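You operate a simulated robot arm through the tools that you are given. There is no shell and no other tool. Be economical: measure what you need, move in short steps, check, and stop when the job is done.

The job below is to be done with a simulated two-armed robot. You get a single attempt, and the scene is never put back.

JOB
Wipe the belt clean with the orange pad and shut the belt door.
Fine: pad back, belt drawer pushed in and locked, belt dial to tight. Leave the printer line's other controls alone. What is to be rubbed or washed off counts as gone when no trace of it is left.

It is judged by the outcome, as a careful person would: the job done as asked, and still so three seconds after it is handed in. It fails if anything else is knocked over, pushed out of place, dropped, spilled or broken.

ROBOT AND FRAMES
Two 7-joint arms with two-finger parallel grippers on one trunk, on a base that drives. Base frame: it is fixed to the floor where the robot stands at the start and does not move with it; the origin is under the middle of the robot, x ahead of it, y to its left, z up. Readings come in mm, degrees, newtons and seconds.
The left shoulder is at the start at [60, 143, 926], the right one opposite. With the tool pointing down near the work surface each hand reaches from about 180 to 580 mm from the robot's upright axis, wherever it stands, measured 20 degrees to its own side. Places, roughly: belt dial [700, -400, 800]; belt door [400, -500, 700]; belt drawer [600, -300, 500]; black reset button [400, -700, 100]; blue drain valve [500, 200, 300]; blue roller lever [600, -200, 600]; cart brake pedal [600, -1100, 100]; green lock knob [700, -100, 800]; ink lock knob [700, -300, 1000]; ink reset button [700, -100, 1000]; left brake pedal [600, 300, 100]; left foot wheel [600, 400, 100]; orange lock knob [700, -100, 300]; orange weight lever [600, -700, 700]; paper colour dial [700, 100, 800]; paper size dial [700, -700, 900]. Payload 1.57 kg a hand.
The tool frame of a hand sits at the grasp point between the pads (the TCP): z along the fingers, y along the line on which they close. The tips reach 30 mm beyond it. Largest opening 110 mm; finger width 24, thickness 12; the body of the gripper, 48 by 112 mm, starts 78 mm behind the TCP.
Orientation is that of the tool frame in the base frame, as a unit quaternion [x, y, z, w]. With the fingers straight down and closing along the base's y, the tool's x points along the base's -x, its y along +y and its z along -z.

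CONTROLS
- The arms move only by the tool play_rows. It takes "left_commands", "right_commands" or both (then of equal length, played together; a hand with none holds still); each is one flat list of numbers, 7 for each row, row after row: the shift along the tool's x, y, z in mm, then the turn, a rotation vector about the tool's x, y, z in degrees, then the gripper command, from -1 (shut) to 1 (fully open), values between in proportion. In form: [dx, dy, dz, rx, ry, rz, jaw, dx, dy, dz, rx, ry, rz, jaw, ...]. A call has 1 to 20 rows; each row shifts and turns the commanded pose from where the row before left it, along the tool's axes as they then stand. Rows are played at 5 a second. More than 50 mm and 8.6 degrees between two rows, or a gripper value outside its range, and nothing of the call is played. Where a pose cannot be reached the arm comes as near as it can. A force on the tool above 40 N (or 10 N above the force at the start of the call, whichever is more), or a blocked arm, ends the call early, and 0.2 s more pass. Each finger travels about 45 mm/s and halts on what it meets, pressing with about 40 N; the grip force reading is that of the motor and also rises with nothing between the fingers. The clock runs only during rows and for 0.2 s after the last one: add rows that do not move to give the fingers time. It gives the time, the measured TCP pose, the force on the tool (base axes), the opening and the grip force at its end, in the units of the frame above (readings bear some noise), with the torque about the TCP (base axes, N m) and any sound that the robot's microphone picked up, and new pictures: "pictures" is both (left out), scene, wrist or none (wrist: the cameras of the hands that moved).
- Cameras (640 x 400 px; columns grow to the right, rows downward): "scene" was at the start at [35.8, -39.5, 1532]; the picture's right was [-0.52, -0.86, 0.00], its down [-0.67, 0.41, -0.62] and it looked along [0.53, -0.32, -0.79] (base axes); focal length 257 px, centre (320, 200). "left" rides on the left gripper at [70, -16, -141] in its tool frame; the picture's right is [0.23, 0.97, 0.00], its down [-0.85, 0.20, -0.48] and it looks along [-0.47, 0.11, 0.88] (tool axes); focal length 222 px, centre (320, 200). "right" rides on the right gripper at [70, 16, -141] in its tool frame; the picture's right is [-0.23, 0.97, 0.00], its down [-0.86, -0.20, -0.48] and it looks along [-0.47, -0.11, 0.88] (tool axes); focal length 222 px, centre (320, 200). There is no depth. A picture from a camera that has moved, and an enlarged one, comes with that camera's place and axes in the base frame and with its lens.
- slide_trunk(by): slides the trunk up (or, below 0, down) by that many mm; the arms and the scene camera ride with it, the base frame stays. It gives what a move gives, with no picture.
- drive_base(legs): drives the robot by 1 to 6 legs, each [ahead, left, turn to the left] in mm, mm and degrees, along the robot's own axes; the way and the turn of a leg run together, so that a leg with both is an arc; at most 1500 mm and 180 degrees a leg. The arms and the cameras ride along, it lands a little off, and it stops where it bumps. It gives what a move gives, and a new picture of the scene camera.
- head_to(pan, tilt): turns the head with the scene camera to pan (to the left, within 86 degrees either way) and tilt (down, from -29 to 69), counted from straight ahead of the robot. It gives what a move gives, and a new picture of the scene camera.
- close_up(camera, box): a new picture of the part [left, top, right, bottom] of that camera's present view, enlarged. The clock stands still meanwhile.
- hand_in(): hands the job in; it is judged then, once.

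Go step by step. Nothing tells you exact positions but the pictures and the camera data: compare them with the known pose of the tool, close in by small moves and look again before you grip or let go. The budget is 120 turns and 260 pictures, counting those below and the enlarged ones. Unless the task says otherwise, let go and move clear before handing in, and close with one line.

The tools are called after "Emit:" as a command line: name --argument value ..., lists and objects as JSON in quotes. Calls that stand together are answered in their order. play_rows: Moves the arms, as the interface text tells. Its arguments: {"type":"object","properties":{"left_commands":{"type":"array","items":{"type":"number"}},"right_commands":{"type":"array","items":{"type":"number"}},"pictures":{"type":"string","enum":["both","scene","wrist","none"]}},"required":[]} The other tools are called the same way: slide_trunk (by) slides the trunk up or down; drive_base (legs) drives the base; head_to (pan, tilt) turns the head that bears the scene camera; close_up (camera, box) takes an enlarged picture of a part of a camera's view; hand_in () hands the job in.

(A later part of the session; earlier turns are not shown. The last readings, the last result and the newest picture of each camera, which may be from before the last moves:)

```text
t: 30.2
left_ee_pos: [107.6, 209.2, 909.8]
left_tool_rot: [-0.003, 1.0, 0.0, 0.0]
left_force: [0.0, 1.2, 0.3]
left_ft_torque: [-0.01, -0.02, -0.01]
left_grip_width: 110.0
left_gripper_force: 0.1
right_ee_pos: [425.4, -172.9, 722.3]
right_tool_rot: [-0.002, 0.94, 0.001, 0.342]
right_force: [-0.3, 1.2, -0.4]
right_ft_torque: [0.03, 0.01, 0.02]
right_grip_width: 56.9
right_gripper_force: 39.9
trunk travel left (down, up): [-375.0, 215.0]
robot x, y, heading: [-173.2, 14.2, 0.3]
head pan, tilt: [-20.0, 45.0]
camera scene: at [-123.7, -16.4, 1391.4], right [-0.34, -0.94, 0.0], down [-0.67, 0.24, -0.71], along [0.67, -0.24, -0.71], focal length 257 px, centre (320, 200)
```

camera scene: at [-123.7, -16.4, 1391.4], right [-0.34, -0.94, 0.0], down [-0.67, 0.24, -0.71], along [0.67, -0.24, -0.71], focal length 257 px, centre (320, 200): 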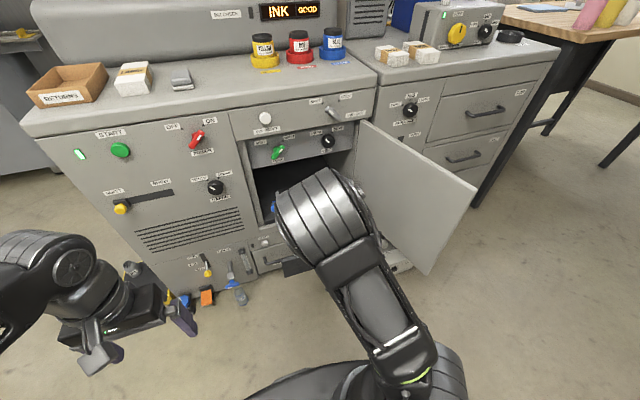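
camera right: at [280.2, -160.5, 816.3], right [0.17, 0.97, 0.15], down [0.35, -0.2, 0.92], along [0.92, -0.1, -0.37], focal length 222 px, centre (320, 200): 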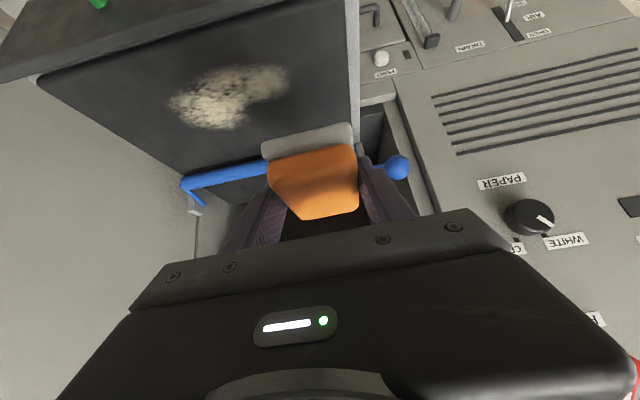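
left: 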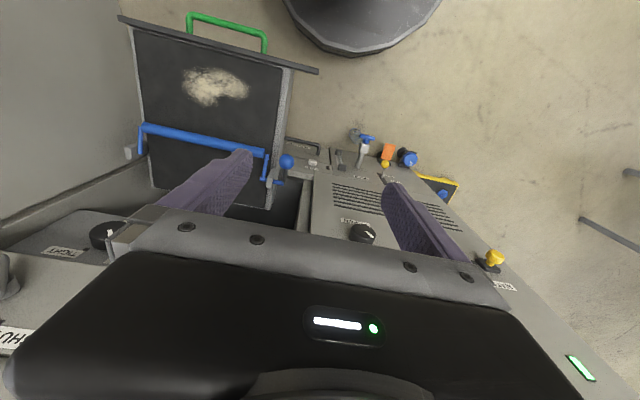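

Emit:
play_rows --right_commands '[8, -6, 18, 0, 0, 0, -1, 7, -6, 18, 0, 0, 0, -1, 0, 0, 0, 0, 0, 0, -1]'

```text
t: 31.0
left_ee_pos: [108.3, 209.2, 910.8]
left_tool_rot: [-0.002, 1.0, 0.0, 0.0]
left_force: [-0.5, 0.1, -0.3]
left_ft_torque: [-0.01, 0.02, 0.03]
left_grip_width: 110.0
left_gripper_force: 0.0
right_ee_pos: [437.3, -185.4, 685.9]
right_tool_rot: [-0.003, 0.94, 0.001, 0.342]
right_force: [0.6, -0.8, -1.5]
right_ft_torque: [0.02, 0.04, 0.03]
right_grip_width: 57.0
right_gripper_force: 39.6
trunk travel left (down, up): [-375.0, 215.0]
robot x, y, heading: [-175.0, 12.0, 0.3]
head pan, tilt: [-20.0, 45.0]
camera scene: at [-123.6, -16.4, 1391.5], right [-0.34, -0.94, 0.0], down [-0.67, 0.24, -0.71], along [0.67, -0.24, -0.71], focal length 257 px, centre (320, 200)
camera right: at [292.0, -170.4, 749.3], right [0.17, 0.97, 0.15], down [0.35, -0.2, 0.92], along [0.92, -0.1, -0.37], focal length 222 px, centre (320, 200)
```

scene: 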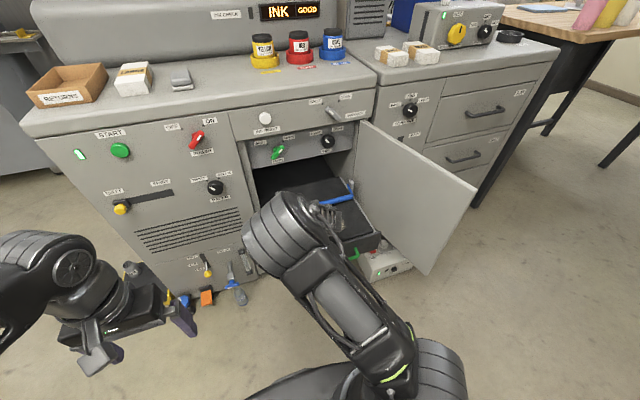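
right: 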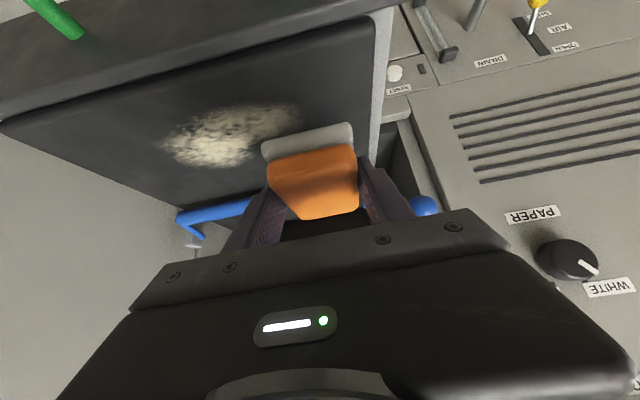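

Emit:
play_rows --right_commands '[2.57, 0, 3.06, 0, 0, 0, -1, 2.57, 0, 3.06, 0, 0, 0, -1, 2.57, 0, 3.06, 0, 0, 0, -1, 0, 0, 0, 0, 0, 0, -1]' --pictures "wrist"

```text
t: 32.0
left_ee_pos: [106.9, 208.7, 911.1]
left_tool_rot: [-0.003, 1.0, -0.001, 0.0]
left_force: [0.3, 0.1, -0.3]
left_ft_torque: [-0.01, -0.01, 0.01]
left_grip_width: 109.9
left_gripper_force: 0.0
right_ee_pos: [436.6, -183.9, 673.6]
right_tool_rot: [-0.003, 0.94, 0.001, 0.342]
right_force: [-0.3, -0.7, -0.6]
right_ft_torque: [-0.04, 0.01, -0.03]
right_grip_width: 56.9
right_gripper_force: 39.8
trunk travel left (down, up): [-375.0, 215.0]
robot x, y, heading: [-174.7, 10.8, 0.3]
head pan, tilt: [-20.0, 45.0]
camera right: at [291.5, -170.1, 737.3], right [0.17, 0.97, 0.15], down [0.35, -0.2, 0.92], along [0.92, -0.1, -0.37], focal length 222 px, centre (320, 200)
```

right: 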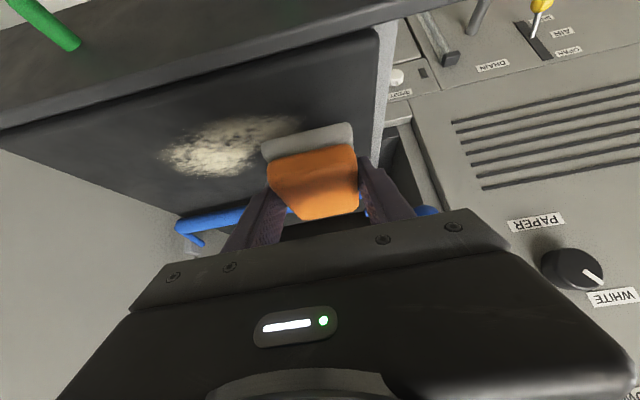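

Emit:
play_rows --right_commands '[1.93, 0, 2.3, 0, 0, 0, -1, 1.93, 0, 2.3, 0, 0, 0, -1, 1.93, 0, 2.3, 0, 0, 0, -1, 0, 0, 0, 0, 0, 0, -1]' --pictures "none"

```text
t: 33.0
left_ee_pos: [107.3, 208.0, 911.1]
left_tool_rot: [-0.003, 1.0, -0.001, 0.0]
left_force: [-0.6, -0.7, 0.1]
left_ft_torque: [-0.02, -0.02, 0.0]
left_grip_width: 110.1
left_gripper_force: 0.1
right_ee_pos: [436.2, -184.3, 663.5]
right_tool_rot: [-0.003, 0.94, 0.001, 0.342]
right_force: [-0.2, 0.0, -1.1]
right_ft_torque: [0.0, -0.02, -0.01]
right_grip_width: 57.0
right_gripper_force: 40.0
trunk travel left (down, up): [-375.0, 215.0]
robot x, y, heading: [-170.6, 10.2, 0.7]
head pan, tilt: [-20.0, 45.0]
```

Emit:
play_rows --right_commands '[1.93, 0, 2.3, 0, 0, 0, -1, 1.93, 0, 2.3, 0, 0, 0, -1, 1.93, 0, 2.3, 0, 0, 0, -1, 0, 0, 0, 0, 0, 0, -1]' --pictures "wrist"

```text
t: 34.0
left_ee_pos: [108.5, 209.7, 910.9]
left_tool_rot: [-0.003, 1.0, 0.001, -0.001]
left_force: [-0.6, -0.1, -0.5]
left_ft_torque: [-0.01, -0.01, 0.01]
left_grip_width: 109.8
left_gripper_force: 0.1
right_ee_pos: [437.2, -184.8, 655.2]
right_tool_rot: [-0.003, 0.94, 0.001, 0.342]
right_force: [-0.6, 0.4, -0.3]
right_ft_torque: [0.01, 0.0, 0.01]
right_grip_width: 57.1
right_gripper_force: 40.4
trunk travel left (down, up): [-375.0, 215.0]
robot x, y, heading: [-170.1, 12.9, 0.2]
head pan, tilt: [-20.0, 45.0]
camera right: at [291.1, -169.9, 719.2], right [0.17, 0.97, 0.15], down [0.35, -0.2, 0.92], along [0.92, -0.1, -0.37], focal length 222 px, centre (320, 200)
```

right: 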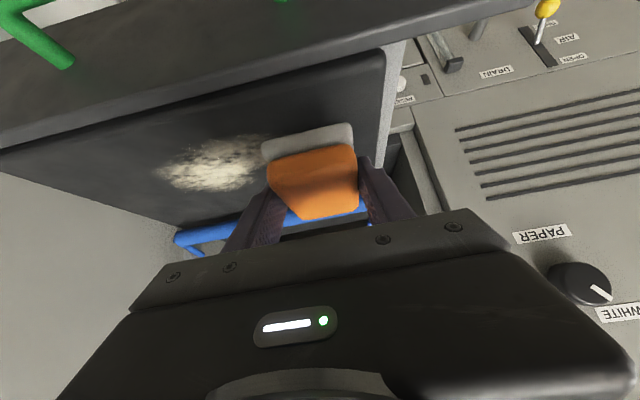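

Belt comes out nearer z≈605 from these two views. I keep lowering in small steps.

Emit:
play_rows --right_commands '[1.93, 0, 2.3, 0, 0, 0, -1, 1.93, 0, 2.3, 0, 0, 0, -1, 1.93, 0, 2.3, 0, 0, 0, -1, 0, 0, 0, 0, 0, 0, -1]' --pictures "none"

```text
t: 35.0
left_ee_pos: [106.9, 209.1, 910.4]
left_tool_rot: [-0.003, 1.0, 0.0, 0.0]
left_force: [-0.2, -0.1, 0.5]
left_ft_torque: [-0.04, 0.01, 0.01]
left_grip_width: 109.8
left_gripper_force: 0.1
right_ee_pos: [437.4, -185.1, 646.1]
right_tool_rot: [-0.003, 0.94, 0.001, 0.341]
right_force: [-0.2, 1.3, -0.7]
right_ft_torque: [0.0, 0.01, 0.01]
right_grip_width: 57.1
right_gripper_force: 39.9
trunk travel left (down, up): [-375.0, 215.0]
robot x, y, heading: [-170.4, 12.3, 0.3]
head pan, tilt: [-20.0, 45.0]
```

Emit:
play_rows --right_commands '[1.93, 0, 2.3, 0, 0, 0, -1, 1.93, 0, 2.3, 0, 0, 0, -1, 0, 0, 0, 0, 0, 0, -1]' --pictures "wrist"

```text
t: 35.8
left_ee_pos: [107.8, 209.4, 910.8]
left_tool_rot: [-0.003, 1.0, 0.001, 0.001]
left_force: [0.0, 0.5, -0.6]
left_ft_torque: [-0.01, 0.01, 0.0]
left_grip_width: 109.8
left_gripper_force: 0.0
right_ee_pos: [433.9, -184.2, 638.9]
right_tool_rot: [-0.003, 0.94, 0.001, 0.342]
right_force: [-0.8, 0.5, -0.1]
right_ft_torque: [0.01, 0.03, 0.01]
right_grip_width: 56.8
right_gripper_force: 39.9
trunk travel left (down, up): [-375.0, 215.0]
robot x, y, heading: [-172.1, 11.6, 0.2]
head pan, tilt: [-20.0, 45.0]
camera right: at [290.3, -169.6, 703.3], right [0.17, 0.97, 0.15], down [0.35, -0.2, 0.92], along [0.92, -0.1, -0.37], focal length 222 px, centre (320, 200)
```

right: 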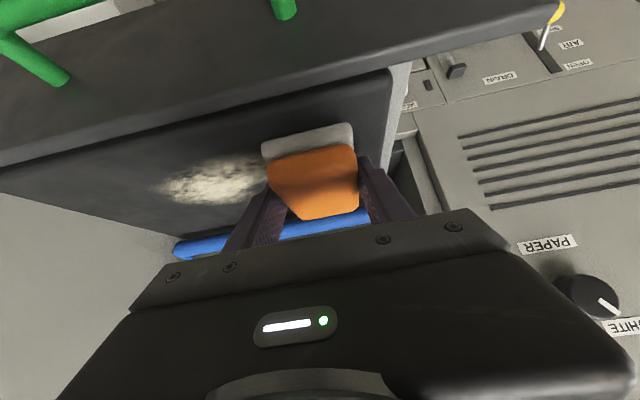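

Emit:
play_rows --right_commands '[1.93, 0, 2.3, 0, 0, 0, -1, 1.93, 0, 2.3, 0, 0, 0, -1, 0, 0, 0, 0, 0, 0, -1]' --pictures "none"

```text
t: 36.6
left_ee_pos: [107.1, 210.8, 911.2]
left_tool_rot: [-0.002, 1.0, 0.0, 0.0]
left_force: [0.3, 0.4, 0.6]
left_ft_torque: [0.02, -0.01, -0.03]
left_grip_width: 110.0
left_gripper_force: 0.0
right_ee_pos: [435.8, -185.0, 635.2]
right_tool_rot: [-0.002, 0.939, 0.001, 0.343]
right_force: [0.5, -0.2, 0.1]
right_ft_torque: [-0.01, 0.03, -0.03]
right_grip_width: 56.9
right_gripper_force: 40.0
trunk travel left (down, up): [-375.0, 215.0]
robot x, y, heading: [-171.8, 13.6, 0.3]
head pan, tilt: [-20.0, 45.0]
```

Emit:
play_rows --right_commands '[1.93, 0, 2.3, 0, 0, 0, -1, 1.93, 0, 2.3, 0, 0, 0, -1, 0, 0, 0, 0, 0, 0, -1]' --pictures "wrist"

```text
t: 37.4
left_ee_pos: [106.9, 208.5, 912.3]
left_tool_rot: [-0.003, 1.0, -0.001, 0.001]
left_force: [-0.9, -0.4, -0.7]
left_ft_torque: [-0.03, -0.03, 0.01]
left_grip_width: 110.1
left_gripper_force: 0.0
right_ee_pos: [435.8, -185.9, 631.1]
right_tool_rot: [-0.001, 0.939, 0.0, 0.343]
right_force: [-1.5, -0.7, 7.5]
right_ft_torque: [0.0, -0.02, -0.12]
right_grip_width: 56.9
right_gripper_force: 40.1
trunk travel left (down, up): [-375.0, 215.0]
robot x, y, heading: [-169.3, 11.5, 0.3]
head pan, tilt: [-20.0, 45.0]
camera right: at [291.1, -170.6, 694.0], right [0.17, 0.97, 0.15], down [0.35, -0.2, 0.92], along [0.92, -0.1, -0.37], focal length 222 px, centre (320, 200)
```

right: 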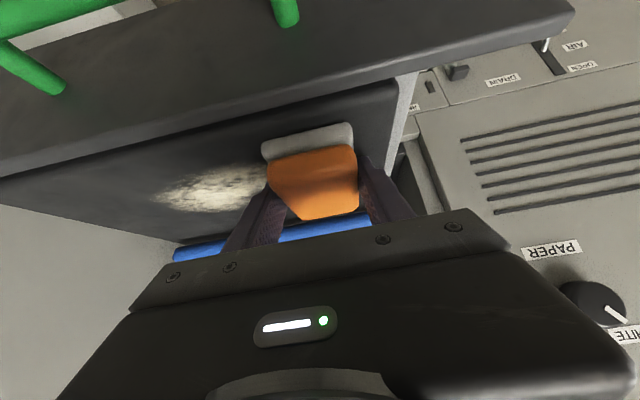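

Contact: about 7.5 N. I stroke toward −y across the stain and look.

Emit:
play_rows --right_commands '[0, -20, 0.5, 0, 0, 0, -1, 0, -20, 0, 0, 0, 0, -1, 0, -20, 0, 0, 0, 0, -1, 0, -20, 0, 0, 0, 0, -1, 0, -20, 0, 0, 0, 0, -1, 0, -20, 0, 0, 0, 0, -1, 0, -20, 0, 0, 0, 0, -1, 0, -20, 0, 0, 0, 0, -1]' --pictures "wrist"

```text
t: 39.2
left_ee_pos: [106.3, 209.9, 910.5]
left_tool_rot: [-0.004, 1.0, 0.0, 0.0]
left_force: [-0.3, -0.9, -0.2]
left_ft_torque: [-0.01, -0.03, 0.02]
left_grip_width: 109.9
left_gripper_force: 0.1
right_ee_pos: [397.6, -258.1, 678.1]
right_tool_rot: [-0.003, 0.94, 0.001, 0.342]
right_force: [0.4, 1.0, -0.2]
right_ft_torque: [0.02, 0.01, 0.02]
right_grip_width: 57.0
right_gripper_force: 39.6
right hand out of reach, approached as far as the arm can: row 1, 2, 3, 4, 5, 6, 7, 8
trunk travel left (down, up): [-375.0, 215.0]
robot x, y, heading: [-172.7, 9.9, 0.5]
head pan, tilt: [-20.0, 45.0]
camera right: at [252.5, -243.5, 742.0], right [0.17, 0.97, 0.15], down [0.35, -0.2, 0.92], along [0.92, -0.1, -0.37], focal length 222 px, centre (320, 200)
```

right: 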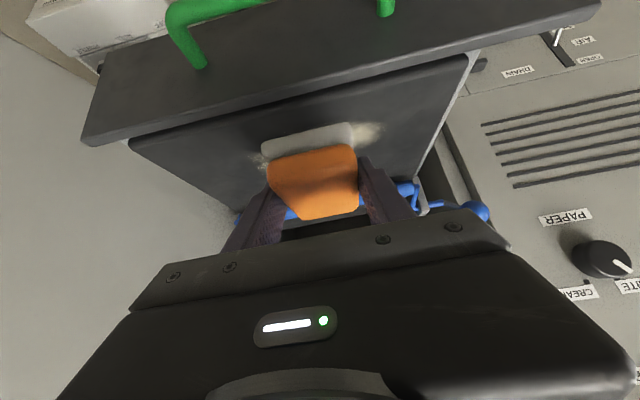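

The arm is at its limit again at this height, so I raise the hand and lower the trunk further.

Emit:
play_rows --right_commands '[-24, 0, -29, 0, 0, 0, -1, -24, 0, -29, 0, 0, 0, -1, -24, 0, -29, 0, 0, 0, -1, -24, 0, -29, 0, 0, 0, -1, -20, -2, 15, 0, 0, 0, -1, -10, 0, 8, 0, 0, 0, -1]' --pictures "none"

Emit:
slide_trunk --by -150

Emit:
head_to --pan -25 --tilt 45

```text
t: 40.6
left_ee_pos: [106.8, 209.4, 910.1]
left_tool_rot: [-0.003, 1.0, 0.0, 0.0]
left_force: [0.1, -0.5, -0.3]
left_ft_torque: [-0.01, 0.02, 0.0]
left_grip_width: 110.0
left_gripper_force: 0.1
right_ee_pos: [432.8, -262.5, 832.0]
right_tool_rot: [-0.001, 0.94, 0.0, 0.341]
right_force: [0.0, 0.4, -0.4]
right_ft_torque: [0.03, 0.0, -0.01]
right_grip_width: 57.3
right_gripper_force: 39.8
trunk travel left (down, up): [-375.0, 215.0]
robot x, y, heading: [-171.2, 7.7, 0.4]
head pan, tilt: [-20.0, 45.0]
```

```text
t: 42.4
left_ee_pos: [107.9, 208.3, 761.1]
left_tool_rot: [-0.002, 1.0, 0.0, 0.001]
left_force: [0.1, 0.6, 0.4]
left_ft_torque: [0.03, 0.03, -0.01]
left_grip_width: 110.0
left_gripper_force: 0.1
right_ee_pos: [431.2, -261.6, 682.2]
right_tool_rot: [-0.002, 0.94, 0.001, 0.342]
right_force: [-0.1, 0.2, -1.1]
right_ft_torque: [0.0, 0.05, 0.01]
right_grip_width: 56.9
right_gripper_force: 39.8
trunk travel left (down, up): [-225.0, 365.0]
robot x, y, heading: [-174.1, 14.2, 0.2]
head pan, tilt: [-20.0, 45.0]
```

```text
t: 43.0
left_ee_pos: [107.4, 208.4, 760.3]
left_tool_rot: [-0.002, 1.0, 0.0, 0.0]
left_force: [-0.1, 0.8, -0.5]
left_ft_torque: [0.02, -0.02, 0.01]
left_grip_width: 110.2
left_gripper_force: 0.0
right_ee_pos: [431.9, -261.0, 682.6]
right_tool_rot: [-0.003, 0.94, 0.001, 0.342]
right_force: [0.2, -0.2, 0.0]
right_ft_torque: [-0.02, 0.02, 0.0]
right_grip_width: 56.8
right_gripper_force: 40.2
trunk travel left (down, up): [-225.0, 365.0]
robot x, y, heading: [-169.3, 14.4, 0.2]
head pan, tilt: [-25.0, 45.0]
camera scene: at [-126.3, -23.0, 1241.4], right [-0.42, -0.91, 0.0], down [-0.64, 0.3, -0.71], along [0.64, -0.3, -0.71], focal length 257 px, centre (320, 200)
```

scene: 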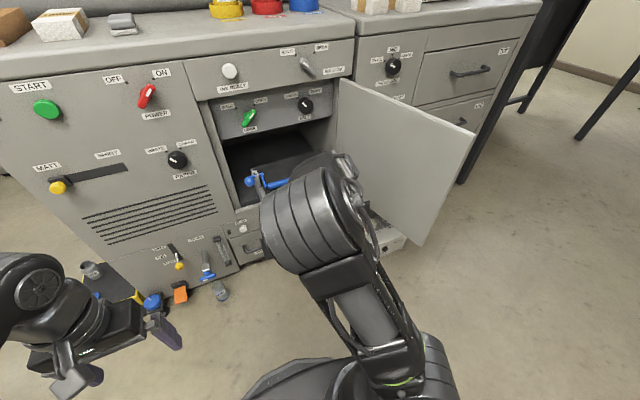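

Emit:
play_rows --right_commands '[8.4, 0, 14, 0, 0, 0, -1, 8.4, 0, 14, 0, 0, 0, -1, 7.8, 0, 13, 0, 0, 0, -1, 0, 0, 0, 0, 0, 0, -1]' --pictures "none"

```text
t: 44.0
left_ee_pos: [108.1, 209.6, 761.8]
left_tool_rot: [-0.003, 1.0, 0.001, 0.0]
left_force: [0.0, 0.2, 0.7]
left_ft_torque: [0.02, -0.05, 0.02]
left_grip_width: 110.2
left_gripper_force: 0.0
right_ee_pos: [440.5, -262.5, 633.9]
right_tool_rot: [-0.003, 0.94, 0.001, 0.342]
right_force: [0.3, -0.1, -1.3]
right_ft_torque: [-0.02, 0.0, 0.01]
right_grip_width: 57.1
right_gripper_force: 40.4
trunk travel left (down, up): [-225.0, 365.0]
robot x, y, heading: [-173.1, 8.4, 0.3]
head pan, tilt: [-25.0, 45.0]
```

Now press about 4 mm and stroke to both sides.

Emit:
play_rows --right_commands '[2.57, 0, 3.06, 0, 0, 0, -1, 0, 20, 0, 0, 0, 0, -1, 0, 20, 0, 0, 0, 0, -1, 0, 20, 0, 0, 0, 0, -1, 0, 20, 0, 0, 0, 0, -1, 0, -20, 0, 0, 0, 0, -1, 0, -20, 0, 0, 0, 0, -1, 0, -20, 0, 0, 0, 0, -1, 0, -20, 0, 0, 0, 0, -1, 0, -20, 0, 0, 0, 0, -1, 0, -20, 0, 0, 0, 0, -1, 0, -20, 0, 0, 0, 0, -1, 0, -20, 0, 0, 0, 0, -1]' --pictures "wrist"

```text
t: 46.8
left_ee_pos: [107.0, 209.4, 760.6]
left_tool_rot: [-0.003, 1.0, 0.0, 0.0]
left_force: [0.3, -0.7, 0.5]
left_ft_torque: [-0.05, 0.02, 0.01]
left_grip_width: 109.9
left_gripper_force: 0.1
right_ee_pos: [436.3, -288.6, 635.4]
right_tool_rot: [-0.002, 0.94, 0.001, 0.341]
right_force: [0.1, 0.5, -0.4]
right_ft_torque: [-0.03, 0.01, 0.02]
right_grip_width: 57.3
right_gripper_force: 39.9
right hand out of reach, approached as far as the arm can: row 11, 12, 13
trunk travel left (down, up): [-225.0, 365.0]
robot x, y, heading: [-172.3, 12.2, 0.5]
head pan, tilt: [-25.0, 45.0]
camera right: at [291.2, -273.5, 699.2], right [0.17, 0.97, 0.15], down [0.35, -0.2, 0.92], along [0.92, -0.1, -0.37], focal length 222 px, centre (320, 200)
```

right: 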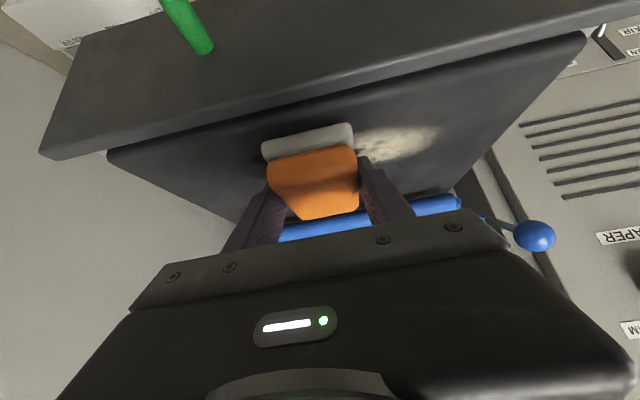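

The stain partly shrank, but reach ends at y≈−289. I lift a little, shift the base 80 mm to the right, and lower the trunk a bit.

Emit:
play_rows --right_commands '[-26, 0, -31, 0, 0, 0, -1, -26, 0, -31, 0, 0, 0, -1, -20, 25, -20, 0, 0, 0, -1]' --pictures "none"

Emit:
drive_base --legs '[[0, -80, 0]]'

Emit:
slide_trunk --by -80

```text
t: 47.6
left_ee_pos: [108.0, 209.3, 760.7]
left_tool_rot: [-0.003, 1.0, 0.0, 0.001]
left_force: [0.8, 0.4, 0.1]
left_ft_torque: [0.0, -0.01, -0.01]
left_grip_width: 109.9
left_gripper_force: 0.1
right_ee_pos: [438.8, -265.7, 743.0]
right_tool_rot: [-0.002, 0.94, 0.001, 0.342]
right_force: [0.7, 0.7, -0.9]
right_ft_torque: [-0.01, -0.01, 0.0]
right_grip_width: 57.2
right_gripper_force: 40.1
trunk travel left (down, up): [-225.0, 365.0]
robot x, y, heading: [-169.8, 11.1, 0.4]
head pan, tilt: [-25.0, 45.0]
```

```text
t: 48.7
left_ee_pos: [108.1, 128.4, 759.7]
left_tool_rot: [-0.003, 1.0, 0.0, 0.0]
left_force: [-0.4, -0.1, 0.3]
left_ft_torque: [0.0, 0.01, -0.01]
left_grip_width: 109.9
left_gripper_force: 0.2
right_ee_pos: [440.7, -345.6, 745.1]
right_tool_rot: [-0.003, 0.94, 0.001, 0.342]
right_force: [-0.2, -0.1, -0.3]
right_ft_torque: [0.0, -0.02, 0.01]
right_grip_width: 57.0
right_gripper_force: 40.2
trunk travel left (down, up): [-225.0, 365.0]
robot x, y, heading: [-171.9, -69.1, 0.3]
head pan, tilt: [-25.0, 45.0]
camera scene: at [-125.9, -103.0, 1241.4], right [-0.42, -0.91, 0.0], down [-0.64, 0.3, -0.71], along [0.64, -0.3, -0.71], focal length 257 px, centre (320, 200)
```

scene: 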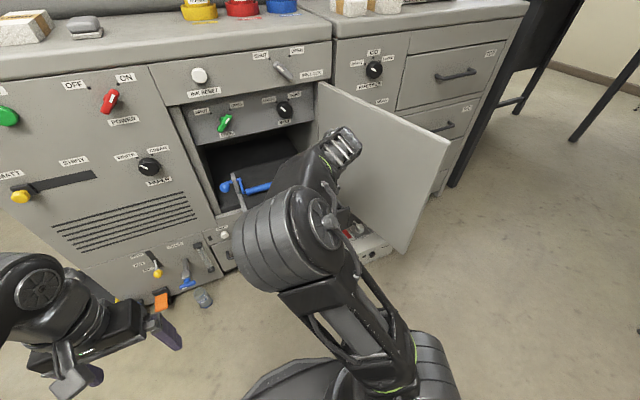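

```text
t: 49.9
left_ee_pos: [107.7, 129.1, 681.1]
left_tool_rot: [-0.004, 1.0, 0.0, 0.0]
left_force: [0.7, 0.3, -0.4]
left_ft_torque: [0.0, 0.02, 0.03]
left_grip_width: 110.0
left_gripper_force: 0.0
right_ee_pos: [439.9, -345.4, 664.4]
right_tool_rot: [-0.002, 0.94, 0.0, 0.342]
right_force: [-0.8, -0.4, -0.5]
right_ft_torque: [0.01, 0.0, 0.01]
right_grip_width: 57.0
right_gripper_force: 39.7
trunk travel left (down, up): [-145.0, 445.0]
robot x, y, heading: [-172.8, -69.7, 0.4]
head pan, tilt: [-25.0, 45.0]
```

Emit:
play_rows --right_commands '[7.2, 5, 8.7, 0, 0, 0, -1, 7.2, 0, 8.7, 0, 0, 0, -1, 7.2, 0, 8.7, 0, 0, 0, -1, 0, 0, 0, 0, 0, 0, -1]' --pictures "wrist"

```text
t: 50.9
left_ee_pos: [108.1, 129.7, 680.8]
left_tool_rot: [-0.003, 1.0, 0.0, 0.0]
left_force: [-0.2, -0.5, 0.1]
left_ft_torque: [0.02, -0.03, 0.03]
left_grip_width: 110.0
left_gripper_force: 0.2
right_ee_pos: [439.2, -341.8, 630.0]
right_tool_rot: [-0.003, 0.939, 0.001, 0.343]
right_force: [-0.2, -0.2, -0.8]
right_ft_torque: [0.0, 0.02, -0.05]
right_grip_width: 57.1
right_gripper_force: 40.0
trunk travel left (down, up): [-145.0, 445.0]
robot x, y, heading: [-169.6, -68.3, 0.3]
head pan, tilt: [-25.0, 45.0]
camera right: at [295.1, -326.6, 694.4], right [0.17, 0.97, 0.15], down [0.35, -0.2, 0.92], along [0.92, -0.1, -0.37], focal length 222 px, centre (320, 200)
```

right: 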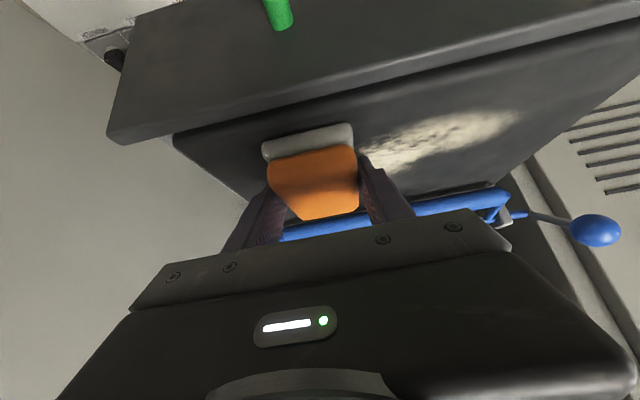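

Emit:
play_rows --right_commands '[2.2, 0, 2.6, 0, 0, 0, -1, 0, 20, 0, 0, 0, 0, -1, 0, 20, 0, 0, 0, 0, -1, 0, 20, 0, 0, 0, 0, -1, 0, 20, 0, 0, 0, 0, -1, 0, 20, 0, 0, 0, 0, -1, 0, 20, 0, 0, 0, 0, -1, 0, 20, 0, 0, 0, 0, -1, 0, 20, 0, 0, 0, 0, -1]' --pictures "wrist"

```text
t: 52.3
left_ee_pos: [107.8, 129.0, 679.7]
left_tool_rot: [-0.002, 1.0, 0.0, 0.0]
left_force: [0.2, 0.3, 0.1]
left_ft_torque: [-0.01, -0.03, -0.03]
left_grip_width: 110.0
left_gripper_force: 0.1
right_ee_pos: [439.9, -247.2, 630.5]
right_tool_rot: [0.0, 0.938, 0.0, 0.347]
right_force: [2.7, 4.4, 9.5]
right_ft_torque: [0.35, -0.2, 0.03]
right_grip_width: 56.9
right_gripper_force: 39.8
trunk travel left (down, up): [-145.0, 445.0]
robot x, y, heading: [-176.9, -66.1, 0.3]
head pan, tilt: [-25.0, 45.0]
stopped in row 7 (right hand): the force on the tool passed its limit at 52 N (the readings are from after the stop); the commanded pose is now the measured one
camera right: at [294.0, -231.1, 692.8], right [0.17, 0.97, 0.15], down [0.34, -0.2, 0.92], along [0.93, -0.11, -0.36], focal length 222 px, centre (320, 200)
```

right: 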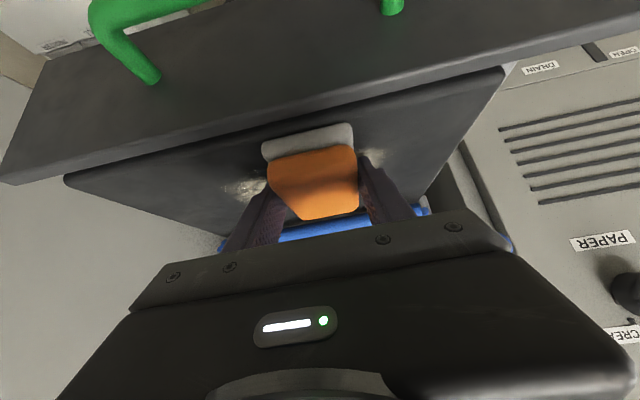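

It wipes where pressed, but it pressed too hard there. I ease off 1.5 mm and go on with shorter steps.

Emit:
play_rows --right_commands '[-1, 0, -1.2, 0, 0, 0, -1, 0, 12, -0.2, 0, 0, 0, -1, 0, 12, -0.2, 0, 0, 0, -1, 0, 12, -0.2, 0, 0, 0, -1, 0, 12, -0.2, 0, 0, 0, -1, 0, 12, -0.2, 0, 0, 0, -1, 0, 0, 0, 0, 0, 0, -1]' --pictures "wrist"

```text
t: 53.9
left_ee_pos: [108.3, 128.7, 681.0]
left_tool_rot: [-0.003, 1.0, 0.0, 0.0]
left_force: [0.1, 1.2, -0.2]
left_ft_torque: [0.01, 0.01, 0.0]
left_grip_width: 110.0
left_gripper_force: 0.2
right_ee_pos: [438.7, -187.2, 632.7]
right_tool_rot: [0.0, 0.939, -0.002, 0.345]
right_force: [-0.4, 0.1, -1.2]
right_ft_torque: [-0.02, 0.04, -0.03]
right_grip_width: 57.0
right_gripper_force: 39.8
trunk travel left (down, up): [-145.0, 445.0]
robot x, y, heading: [-170.8, -68.4, 0.3]
head pan, tilt: [-25.0, 45.0]
camera right: at [293.1, -171.8, 694.8], right [0.18, 0.97, 0.14], down [0.34, -0.2, 0.92], along [0.92, -0.11, -0.37], focal length 222 px, centre (320, 200)
```

right: 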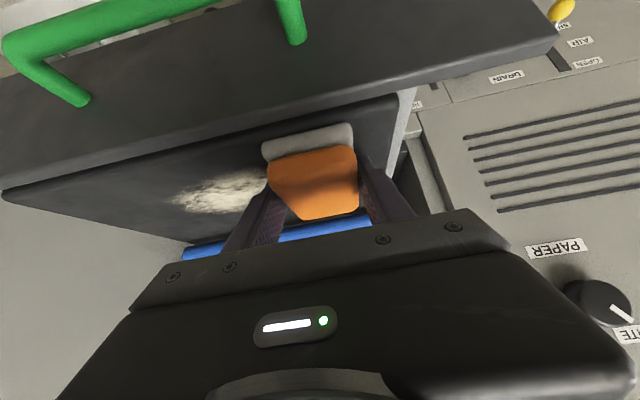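

Contact was lost at the end. I press about 2.5 mm and stroke back slowly.

Emit:
play_rows --right_commands '[1, 0, 1.2, 0, 0, 0, -1, 0.6, 0, 0.7, 0, 0, 0, -1, 0, -10, 0, 0, 0, 0, -1, 0, -10, 0, 0, 0, 0, -1, 0, -10, 0, 0, 0, 0, -1, 0, -10, 0, 0, 0, 0, -1, 0, -10, 0, 0, 0, 0, -1, 0, -10, 0, 0, 0, 0, -1, 0, -10, 0, 0, 0, 0, -1, 0, -10, 0, 0, 0, 0, -1, 0, -10, 0, 0, 0, 0, -1, 0, -10, 0, 0, 0, 0, -1, 0, -10, 0, 0, 0, 0, -1, 0, -10, 0, 0, 0, 0, -1]' --pictures "wrist"

```text
t: 56.9
left_ee_pos: [106.7, 130.1, 681.5]
left_tool_rot: [-0.002, 1.0, -0.001, 0.001]
left_force: [0.4, 0.3, -0.5]
left_ft_torque: [-0.05, 0.03, 0.01]
left_grip_width: 110.1
left_gripper_force: 0.1
right_ee_pos: [437.2, -308.6, 630.6]
right_tool_rot: [0.001, 0.938, -0.003, 0.346]
right_force: [-2.2, 10.2, 25.0]
right_ft_torque: [1.11, -0.19, 0.17]
right_grip_width: 57.2
right_gripper_force: 39.8
trunk travel left (down, up): [-145.0, 445.0]
robot x, y, heading: [-171.5, -68.3, 0.3]
head pan, tilt: [-25.0, 45.0]
camera right: at [291.7, -292.9, 692.9], right [0.18, 0.97, 0.14], down [0.34, -0.2, 0.92], along [0.92, -0.11, -0.36], focal length 222 px, centre (320, 200)
```

right: 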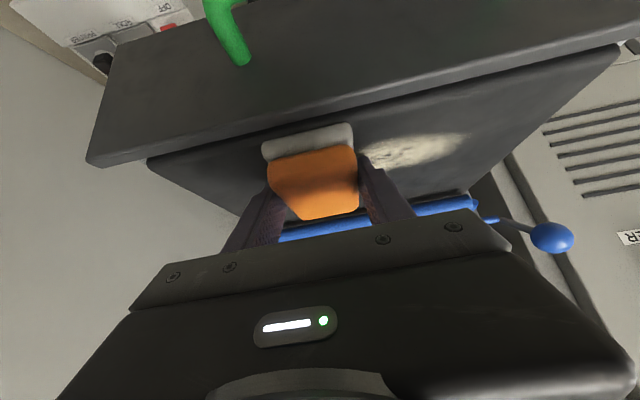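

Pressure is now about 25 N, with the stain fading. I keep stroking back and forth.

Emit:
play_rows --right_commands '[0, 10, -0.4, 0, 0, 0, -1, 0, 10, 0, 0, 0, 0, -1, 0, 10, 0, 0, 0, 0, -1, 0, 10, 0, 0, 0, 0, -1, 0, 10, 0, 0, 0, 0, -1, 0, 10, 0, 0, 0, 0, -1, 0, 10, 0, 0, 0, 0, -1, 0, 10, 0, 0, 0, 0, -1, 0, 10, 0, 0, 0, 0, -1, 0, 10, 0, 0, 0, 0, -1, 0, 10, 0, 0, 0, 0, -1, 0, 10, 0, 0, 0, 0, -1]' --pictures "wrist"

```text
t: 59.5
left_ee_pos: [108.4, 129.0, 681.4]
left_tool_rot: [-0.002, 1.0, 0.0, 0.001]
left_force: [0.6, -0.5, 0.0]
left_ft_torque: [0.02, 0.0, 0.0]
left_grip_width: 109.8
left_gripper_force: 0.1
right_ee_pos: [438.0, -189.0, 630.4]
right_tool_rot: [0.0, 0.938, -0.001, 0.346]
right_force: [-2.1, -6.8, 18.3]
right_ft_torque: [0.32, -0.12, 0.0]
right_grip_width: 57.0
right_gripper_force: 39.7
trunk travel left (down, up): [-145.0, 445.0]
robot x, y, heading: [-174.4, -67.8, 0.4]
head pan, tilt: [-25.0, 45.0]
camera right: at [292.4, -173.1, 693.2], right [0.18, 0.97, 0.15], down [0.34, -0.2, 0.92], along [0.92, -0.11, -0.37], focal length 222 px, centre (320, 200)
```

right: 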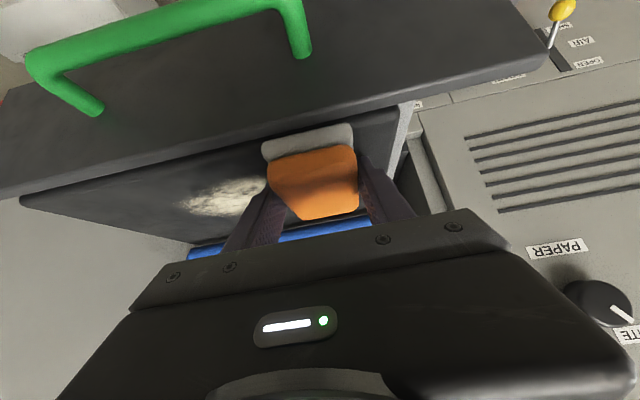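

The handle seems to have shifted in the picture: the drawer may be creeping inward. I lift the hand to look at the belt.

Emit:
play_rows --right_commands '[-19, 0, -23, 0, 0, 0, -1, -19, 0, -23, 0, 0, 0, -1, -19, 0, -23, 0, 0, 0, -1, -19, 0, -23, 0, 0, 0, -1, 15, 0, -40, 0, 0, 0, -1, 15, 0, -40, 0, 0, 0, -1]'

Emit:
close_up --camera "right" --box '[120, 0, 480, 240]'

```text
t: 60.9
left_ee_pos: [108.8, 128.0, 680.5]
left_tool_rot: [-0.003, 1.0, 0.0, 0.0]
left_force: [-0.7, 0.1, -0.5]
left_ft_torque: [0.04, -0.03, -0.01]
left_grip_width: 110.0
left_gripper_force: 0.1
right_ee_pos: [360.9, -186.2, 787.0]
right_tool_rot: [0.002, 0.939, -0.002, 0.344]
right_force: [-0.1, 0.0, -1.1]
right_ft_torque: [0.02, 0.03, -0.02]
right_grip_width: 57.3
right_gripper_force: 39.8
trunk travel left (down, up): [-145.0, 445.0]
robot x, y, heading: [-172.2, -70.6, 0.3]
head pan, tilt: [-25.0, 45.0]
camera scene: at [-125.8, -103.0, 1161.4], right [-0.42, -0.91, 0.0], down [-0.64, 0.3, -0.71], along [0.64, -0.3, -0.71], focal length 257 px, centre (320, 200)
camera right: at [215.2, -170.6, 849.3], right [0.18, 0.97, 0.14], down [0.34, -0.2, 0.92], along [0.92, -0.11, -0.37], focal length 222 px, centre (320, 200)
```

scene: 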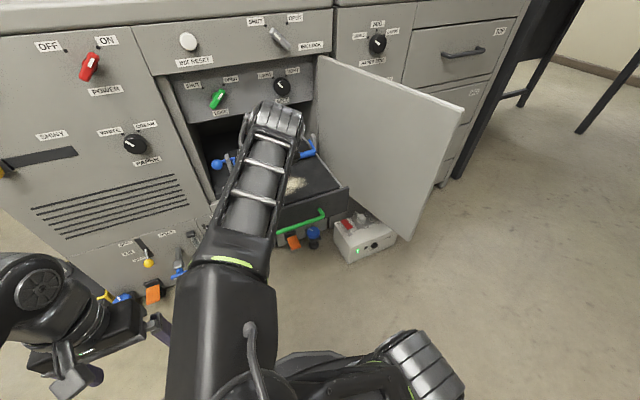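
right: 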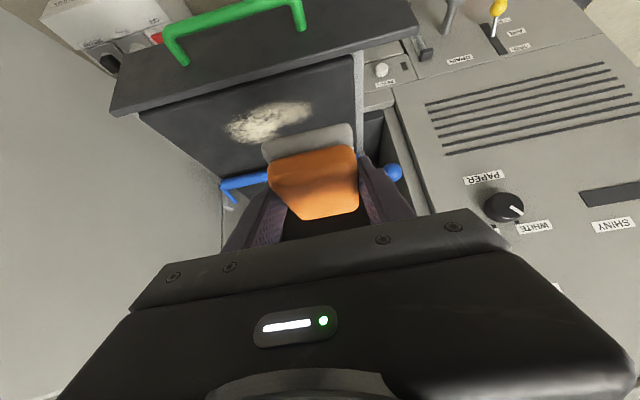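

```text
1.67 times, centred on (300, 120) of right
camera zoom: at [215.2, -170.6, 849.3], right [0.18, 0.97, 0.14], down [0.34, -0.2, 0.92], along [0.92, -0.11, -0.37], focal length 370 px, centre (353, 333)
```

zoom: 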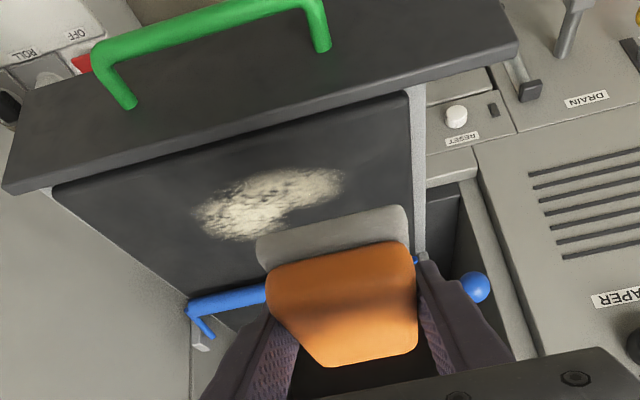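

The stain is still there after those strokes: probably the fingertips sit level with the felt and carry the load. I'll set the pad down on the belt, regrip it about 8 mm higher, then wipe again.

Emit:
play_rows --right_commands '[-19, -16, 16, 0, 0, 0, -1, -19, -16, 16, 0, 0, 0, -1, -19, -16, 16, 0, 0, 0, -1, -19, -16, 16, 0, 0, 0, -1, 18, 0, 21.4, 0, 0, 0, -1, 18, 0, 21.4, 0, 0, 0, -1, 18, 0, 21.4, 0, 0, 0, -1, 18, 0, 21.4, 0, 0, 0, -1, 18, 0, 21.4, 0, 0, 0, -1, 4.5, 0, 5.4, 0, 0, 0, -1, 0, 0, 0, 0, 0, 0, -1]' --pictures "wrist"

```text
t: 63.3
left_ee_pos: [109.3, 128.6, 681.0]
left_tool_rot: [-0.003, 1.0, -0.001, 0.0]
left_force: [-0.3, 0.5, 0.2]
left_ft_torque: [-0.01, 0.04, 0.0]
left_grip_width: 110.1
left_gripper_force: 0.0
right_ee_pos: [460.2, -253.6, 642.8]
right_tool_rot: [0.001, 0.939, -0.002, 0.345]
right_force: [0.2, -0.8, -0.2]
right_ft_torque: [0.0, 0.04, -0.01]
right_grip_width: 57.2
right_gripper_force: 39.6
trunk travel left (down, up): [-145.0, 445.0]
robot x, y, heading: [-167.7, -66.5, 0.3]
head pan, tilt: [-25.0, 45.0]
camera right: at [316.2, -237.0, 704.8], right [0.18, 0.97, 0.14], down [0.34, -0.2, 0.92], along [0.92, -0.11, -0.37], focal length 222 px, centre (320, 200)
```

right: 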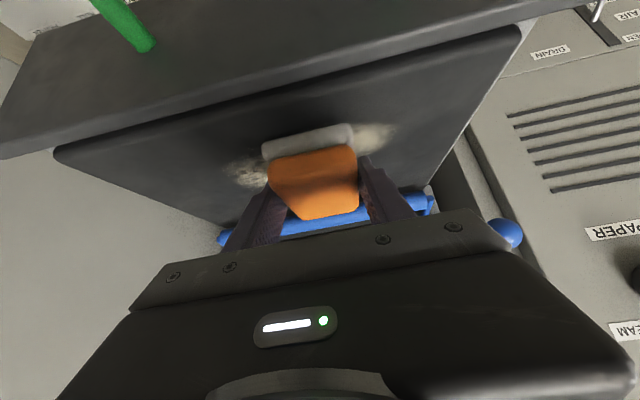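

Emit:
play_rows --right_commands '[2.6, 0, 3.1, 0, 0, 0, -1, 2.6, 0, 3.1, 0, 0, 0, -1, 1.9, 0, 2.3, 0, 0, 0, -1, 0, 0, 0, 0, 0, 0, -1, 0, 0, 0, 0, 0, 0, 0.4, 0, 0, 0, 0, 0, 0, 0.4, -2.6, 0, -3.1, 0, 0, 0, 0.4, -2.6, 0, -3.1, 0, 0, 0, 0.4, 0, 0, 0, 0, 0, 0, 0.4]' --pictures "wrist"

Emit:
close_up --camera "right" --box '[200, 90, 440, 240]'

```text
t: 65.3
left_ee_pos: [108.2, 129.8, 681.0]
left_tool_rot: [-0.002, 1.0, 0.0, 0.0]
left_force: [0.7, 0.1, 0.2]
left_ft_torque: [-0.01, 0.01, -0.02]
left_grip_width: 109.9
left_gripper_force: 0.1
right_ee_pos: [461.6, -252.8, 639.9]
right_tool_rot: [0.0, 0.938, -0.002, 0.346]
right_force: [-0.5, -0.3, 0.5]
right_ft_torque: [-0.01, 0.03, 0.02]
right_grip_width: 77.0
right_gripper_force: 0.1
trunk travel left (down, up): [-145.0, 445.0]
robot x, y, heading: [-172.9, -67.2, 0.5]
head pan, tilt: [-25.0, 45.0]
camera right: at [316.7, -237.3, 703.9], right [0.18, 0.97, 0.14], down [0.34, -0.2, 0.92], along [0.92, -0.11, -0.37], focal length 222 px, centre (320, 200)
```

right: 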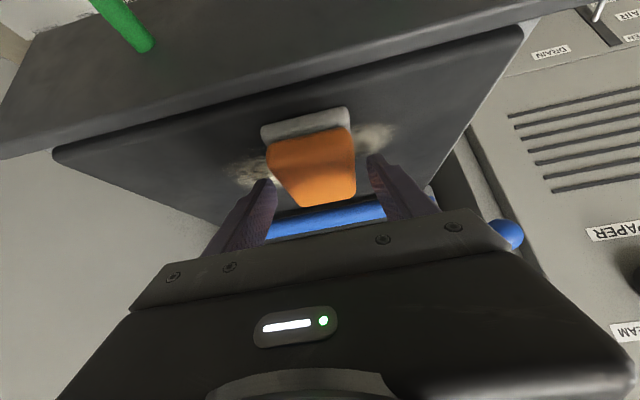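

```text
2.67 times, centred on (320, 165) of right
camera zoom: at [316.7, -237.3, 703.9], right [0.18, 0.97, 0.14], down [0.34, -0.2, 0.92], along [0.92, -0.11, -0.37], focal length 592 px, centre (320, 293)
```

zoom: 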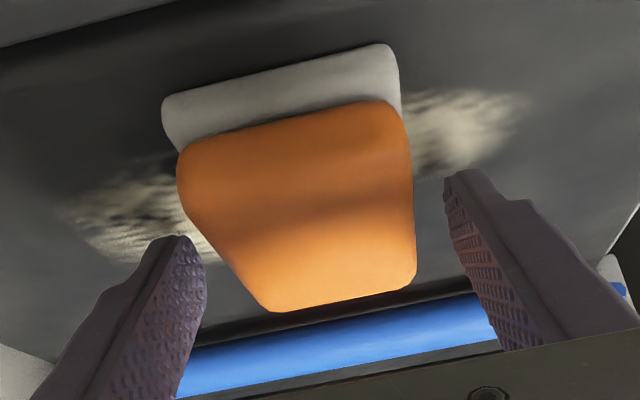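

Emit:
play_rows --right_commands '[0, 0, 0, 0, 0, 0, -1, 0, 0, 0, 0, 0, 0, -1, 0, 0, 0, 0, 0, 0, -1, 0, 0, 0, 0, 0, 0, -1, 1.3, 0, 1.5, 0, 0, 0, -1, 0, 0, 0, 0, 0, 0, -1]' --pictures "wrist"

```text
t: 66.7
left_ee_pos: [107.5, 129.7, 680.4]
left_tool_rot: [-0.003, 1.0, -0.001, 0.002]
left_force: [-0.1, 1.1, -0.8]
left_ft_torque: [0.04, 0.01, -0.04]
left_grip_width: 109.9
left_gripper_force: 0.1
right_ee_pos: [461.3, -252.9, 641.4]
right_tool_rot: [0.001, 0.938, -0.001, 0.347]
right_force: [1.3, -1.2, 15.0]
right_ft_torque: [0.03, 0.4, 0.09]
right_grip_width: 57.1
right_gripper_force: 39.7
trunk travel left (down, up): [-145.0, 445.0]
robot x, y, heading: [-170.7, -69.3, 0.2]
head pan, tilt: [-25.0, 45.0]
camera right: at [316.3, -237.1, 703.2], right [0.18, 0.97, 0.14], down [0.34, -0.2, 0.92], along [0.92, -0.11, -0.36], focal length 222 px, centre (320, 200)
```

right: 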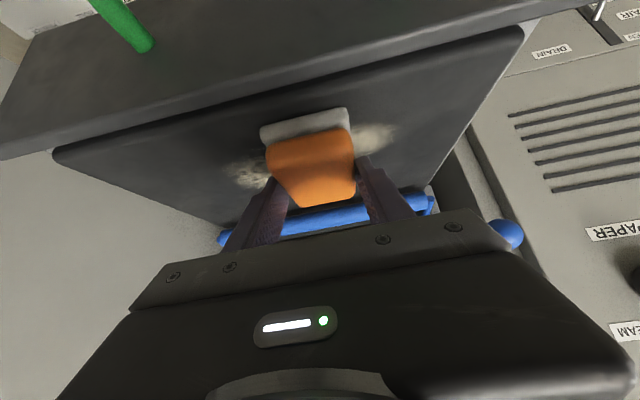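

Now the felt carries about 15 N. I stroke −y 80 mm, then +y.

Emit:
play_rows --right_commands '[0, -10, 0, 0, 0, 0, -1, 0, -10, 0, 0, 0, 0, -1, 0, -10, 0, 0, 0, 0, -1, 0, -10, 0, 0, 0, 0, -1, 0, -10, 0, 0, 0, 0, -1, 0, -10, 0, 0, 0, 0, -1, 0, -10, 0, 0, 0, 0, -1, 0, -10, 0, 0, 0, 0, -1, 0, 10, 0, 0, 0, 0, -1, 0, 10, 0, 0, 0, 0, -1, 0, 10, 0, 0, 0, 0, -1, 0, 10, 0, 0, 0, 0, -1, 0, 10, 0, 0, 0, 0, -1, 0, 10, 0, 0, 0, 0, -1, 0, 10, 0, 0, 0, 0, -1, 0, 10, 0, 0, 0, 0, -1, 0, 10, 0, 0, 0, 0, -1, 0, 10, 0, 0, 0, 0, -1]' --pictures "wrist"

```text
t: 70.5
left_ee_pos: [107.2, 128.5, 680.3]
left_tool_rot: [-0.003, 1.0, -0.001, 0.0]
left_force: [-0.6, 0.0, 0.8]
left_ft_torque: [0.0, 0.02, -0.01]
left_grip_width: 110.0
left_gripper_force: 0.0
right_ee_pos: [462.8, -232.7, 639.9]
right_tool_rot: [0.001, 0.938, -0.002, 0.346]
right_force: [-0.3, -7.4, 17.9]
right_ft_torque: [-0.37, -0.06, -0.04]
right_grip_width: 57.1
right_gripper_force: 39.6
trunk travel left (down, up): [-145.0, 445.0]
robot x, y, heading: [-170.7, -65.1, 0.1]
head pan, tilt: [-25.0, 45.0]
camera right: at [316.8, -216.3, 703.0], right [0.18, 0.97, 0.14], down [0.34, -0.2, 0.92], along [0.92, -0.11, -0.36], focal length 222 px, centre (320, 200)
```

right: 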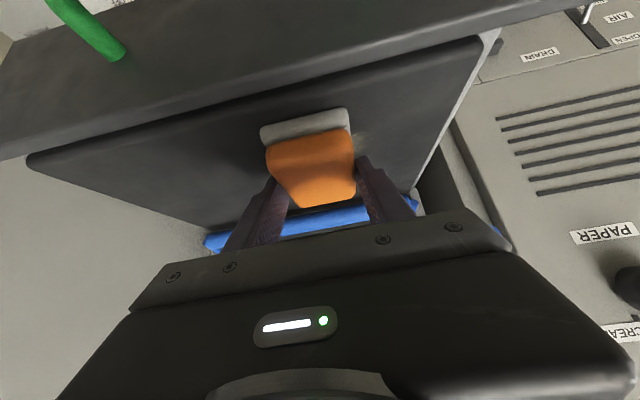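

That works: the left part is clean now. I continue to +y and back.

Emit:
play_rows --right_commands '[0, 10, 0, 0, 0, 0, -1, 0, 10, 0, 0, 0, 0, -1, 0, 10, 0, 0, 0, 0, -1, 0, 10, 0, 0, 0, 0, -1, 0, 10, 0, 0, 0, 0, -1, 0, 10, 0, 0, 0, 0, -1, 0, -10, 0, 0, 0, 0, -1, 0, -10, 0, 0, 0, 0, -1, 0, -10, 0, 0, 0, 0, -1, 0, -10, 0, 0, 0, 0, -1, 0, -10, 0, 0, 0, 0, -1, 0, -10, 0, 0, 0, 0, -1, 0, -10, 0, 0, 0, 0, -1, 0, -10, 0, 0, 0, 0, -1, 0, -10, 0, 0, 0, 0, -1, 0, -10, 0, 0, 0, 0, -1, 0, -10, 0, 0, 0, 0, -1, 0, -10, 0, 0, 0, 0, -1, 0, -10, 0, 0, 0, 0, -1, 0, -10, 0, 0, 0, 0, -1]' --pictures "wrist"

```text
t: 74.7
left_ee_pos: [106.9, 128.5, 680.8]
left_tool_rot: [-0.002, 1.0, -0.001, 0.001]
left_force: [0.3, 0.2, 0.0]
left_ft_torque: [0.01, 0.0, 0.0]
left_grip_width: 109.9
left_gripper_force: 0.1
right_ee_pos: [460.8, -310.8, 640.8]
right_tool_rot: [-0.002, 0.938, -0.001, 0.346]
right_force: [1.3, 10.2, 25.5]
right_ft_torque: [0.56, -0.42, 0.1]
right_grip_width: 56.9
right_gripper_force: 39.3
trunk travel left (down, up): [-145.0, 445.0]
robot x, y, heading: [-169.1, -68.7, 0.6]
head pan, tilt: [-25.0, 45.0]
camera right: at [314.8, -294.5, 702.3], right [0.17, 0.97, 0.14], down [0.34, -0.2, 0.92], along [0.93, -0.11, -0.36], focal length 222 px, centre (320, 200)
```

right: 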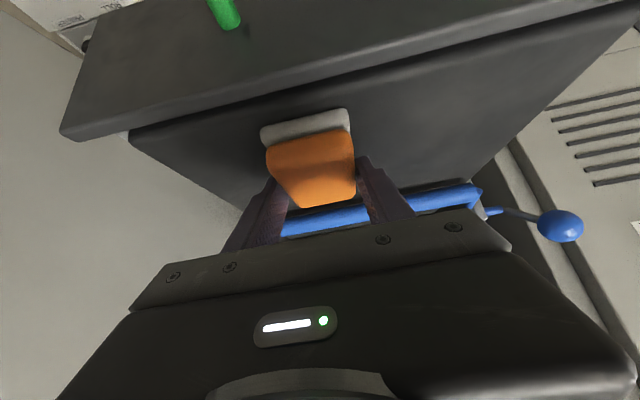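

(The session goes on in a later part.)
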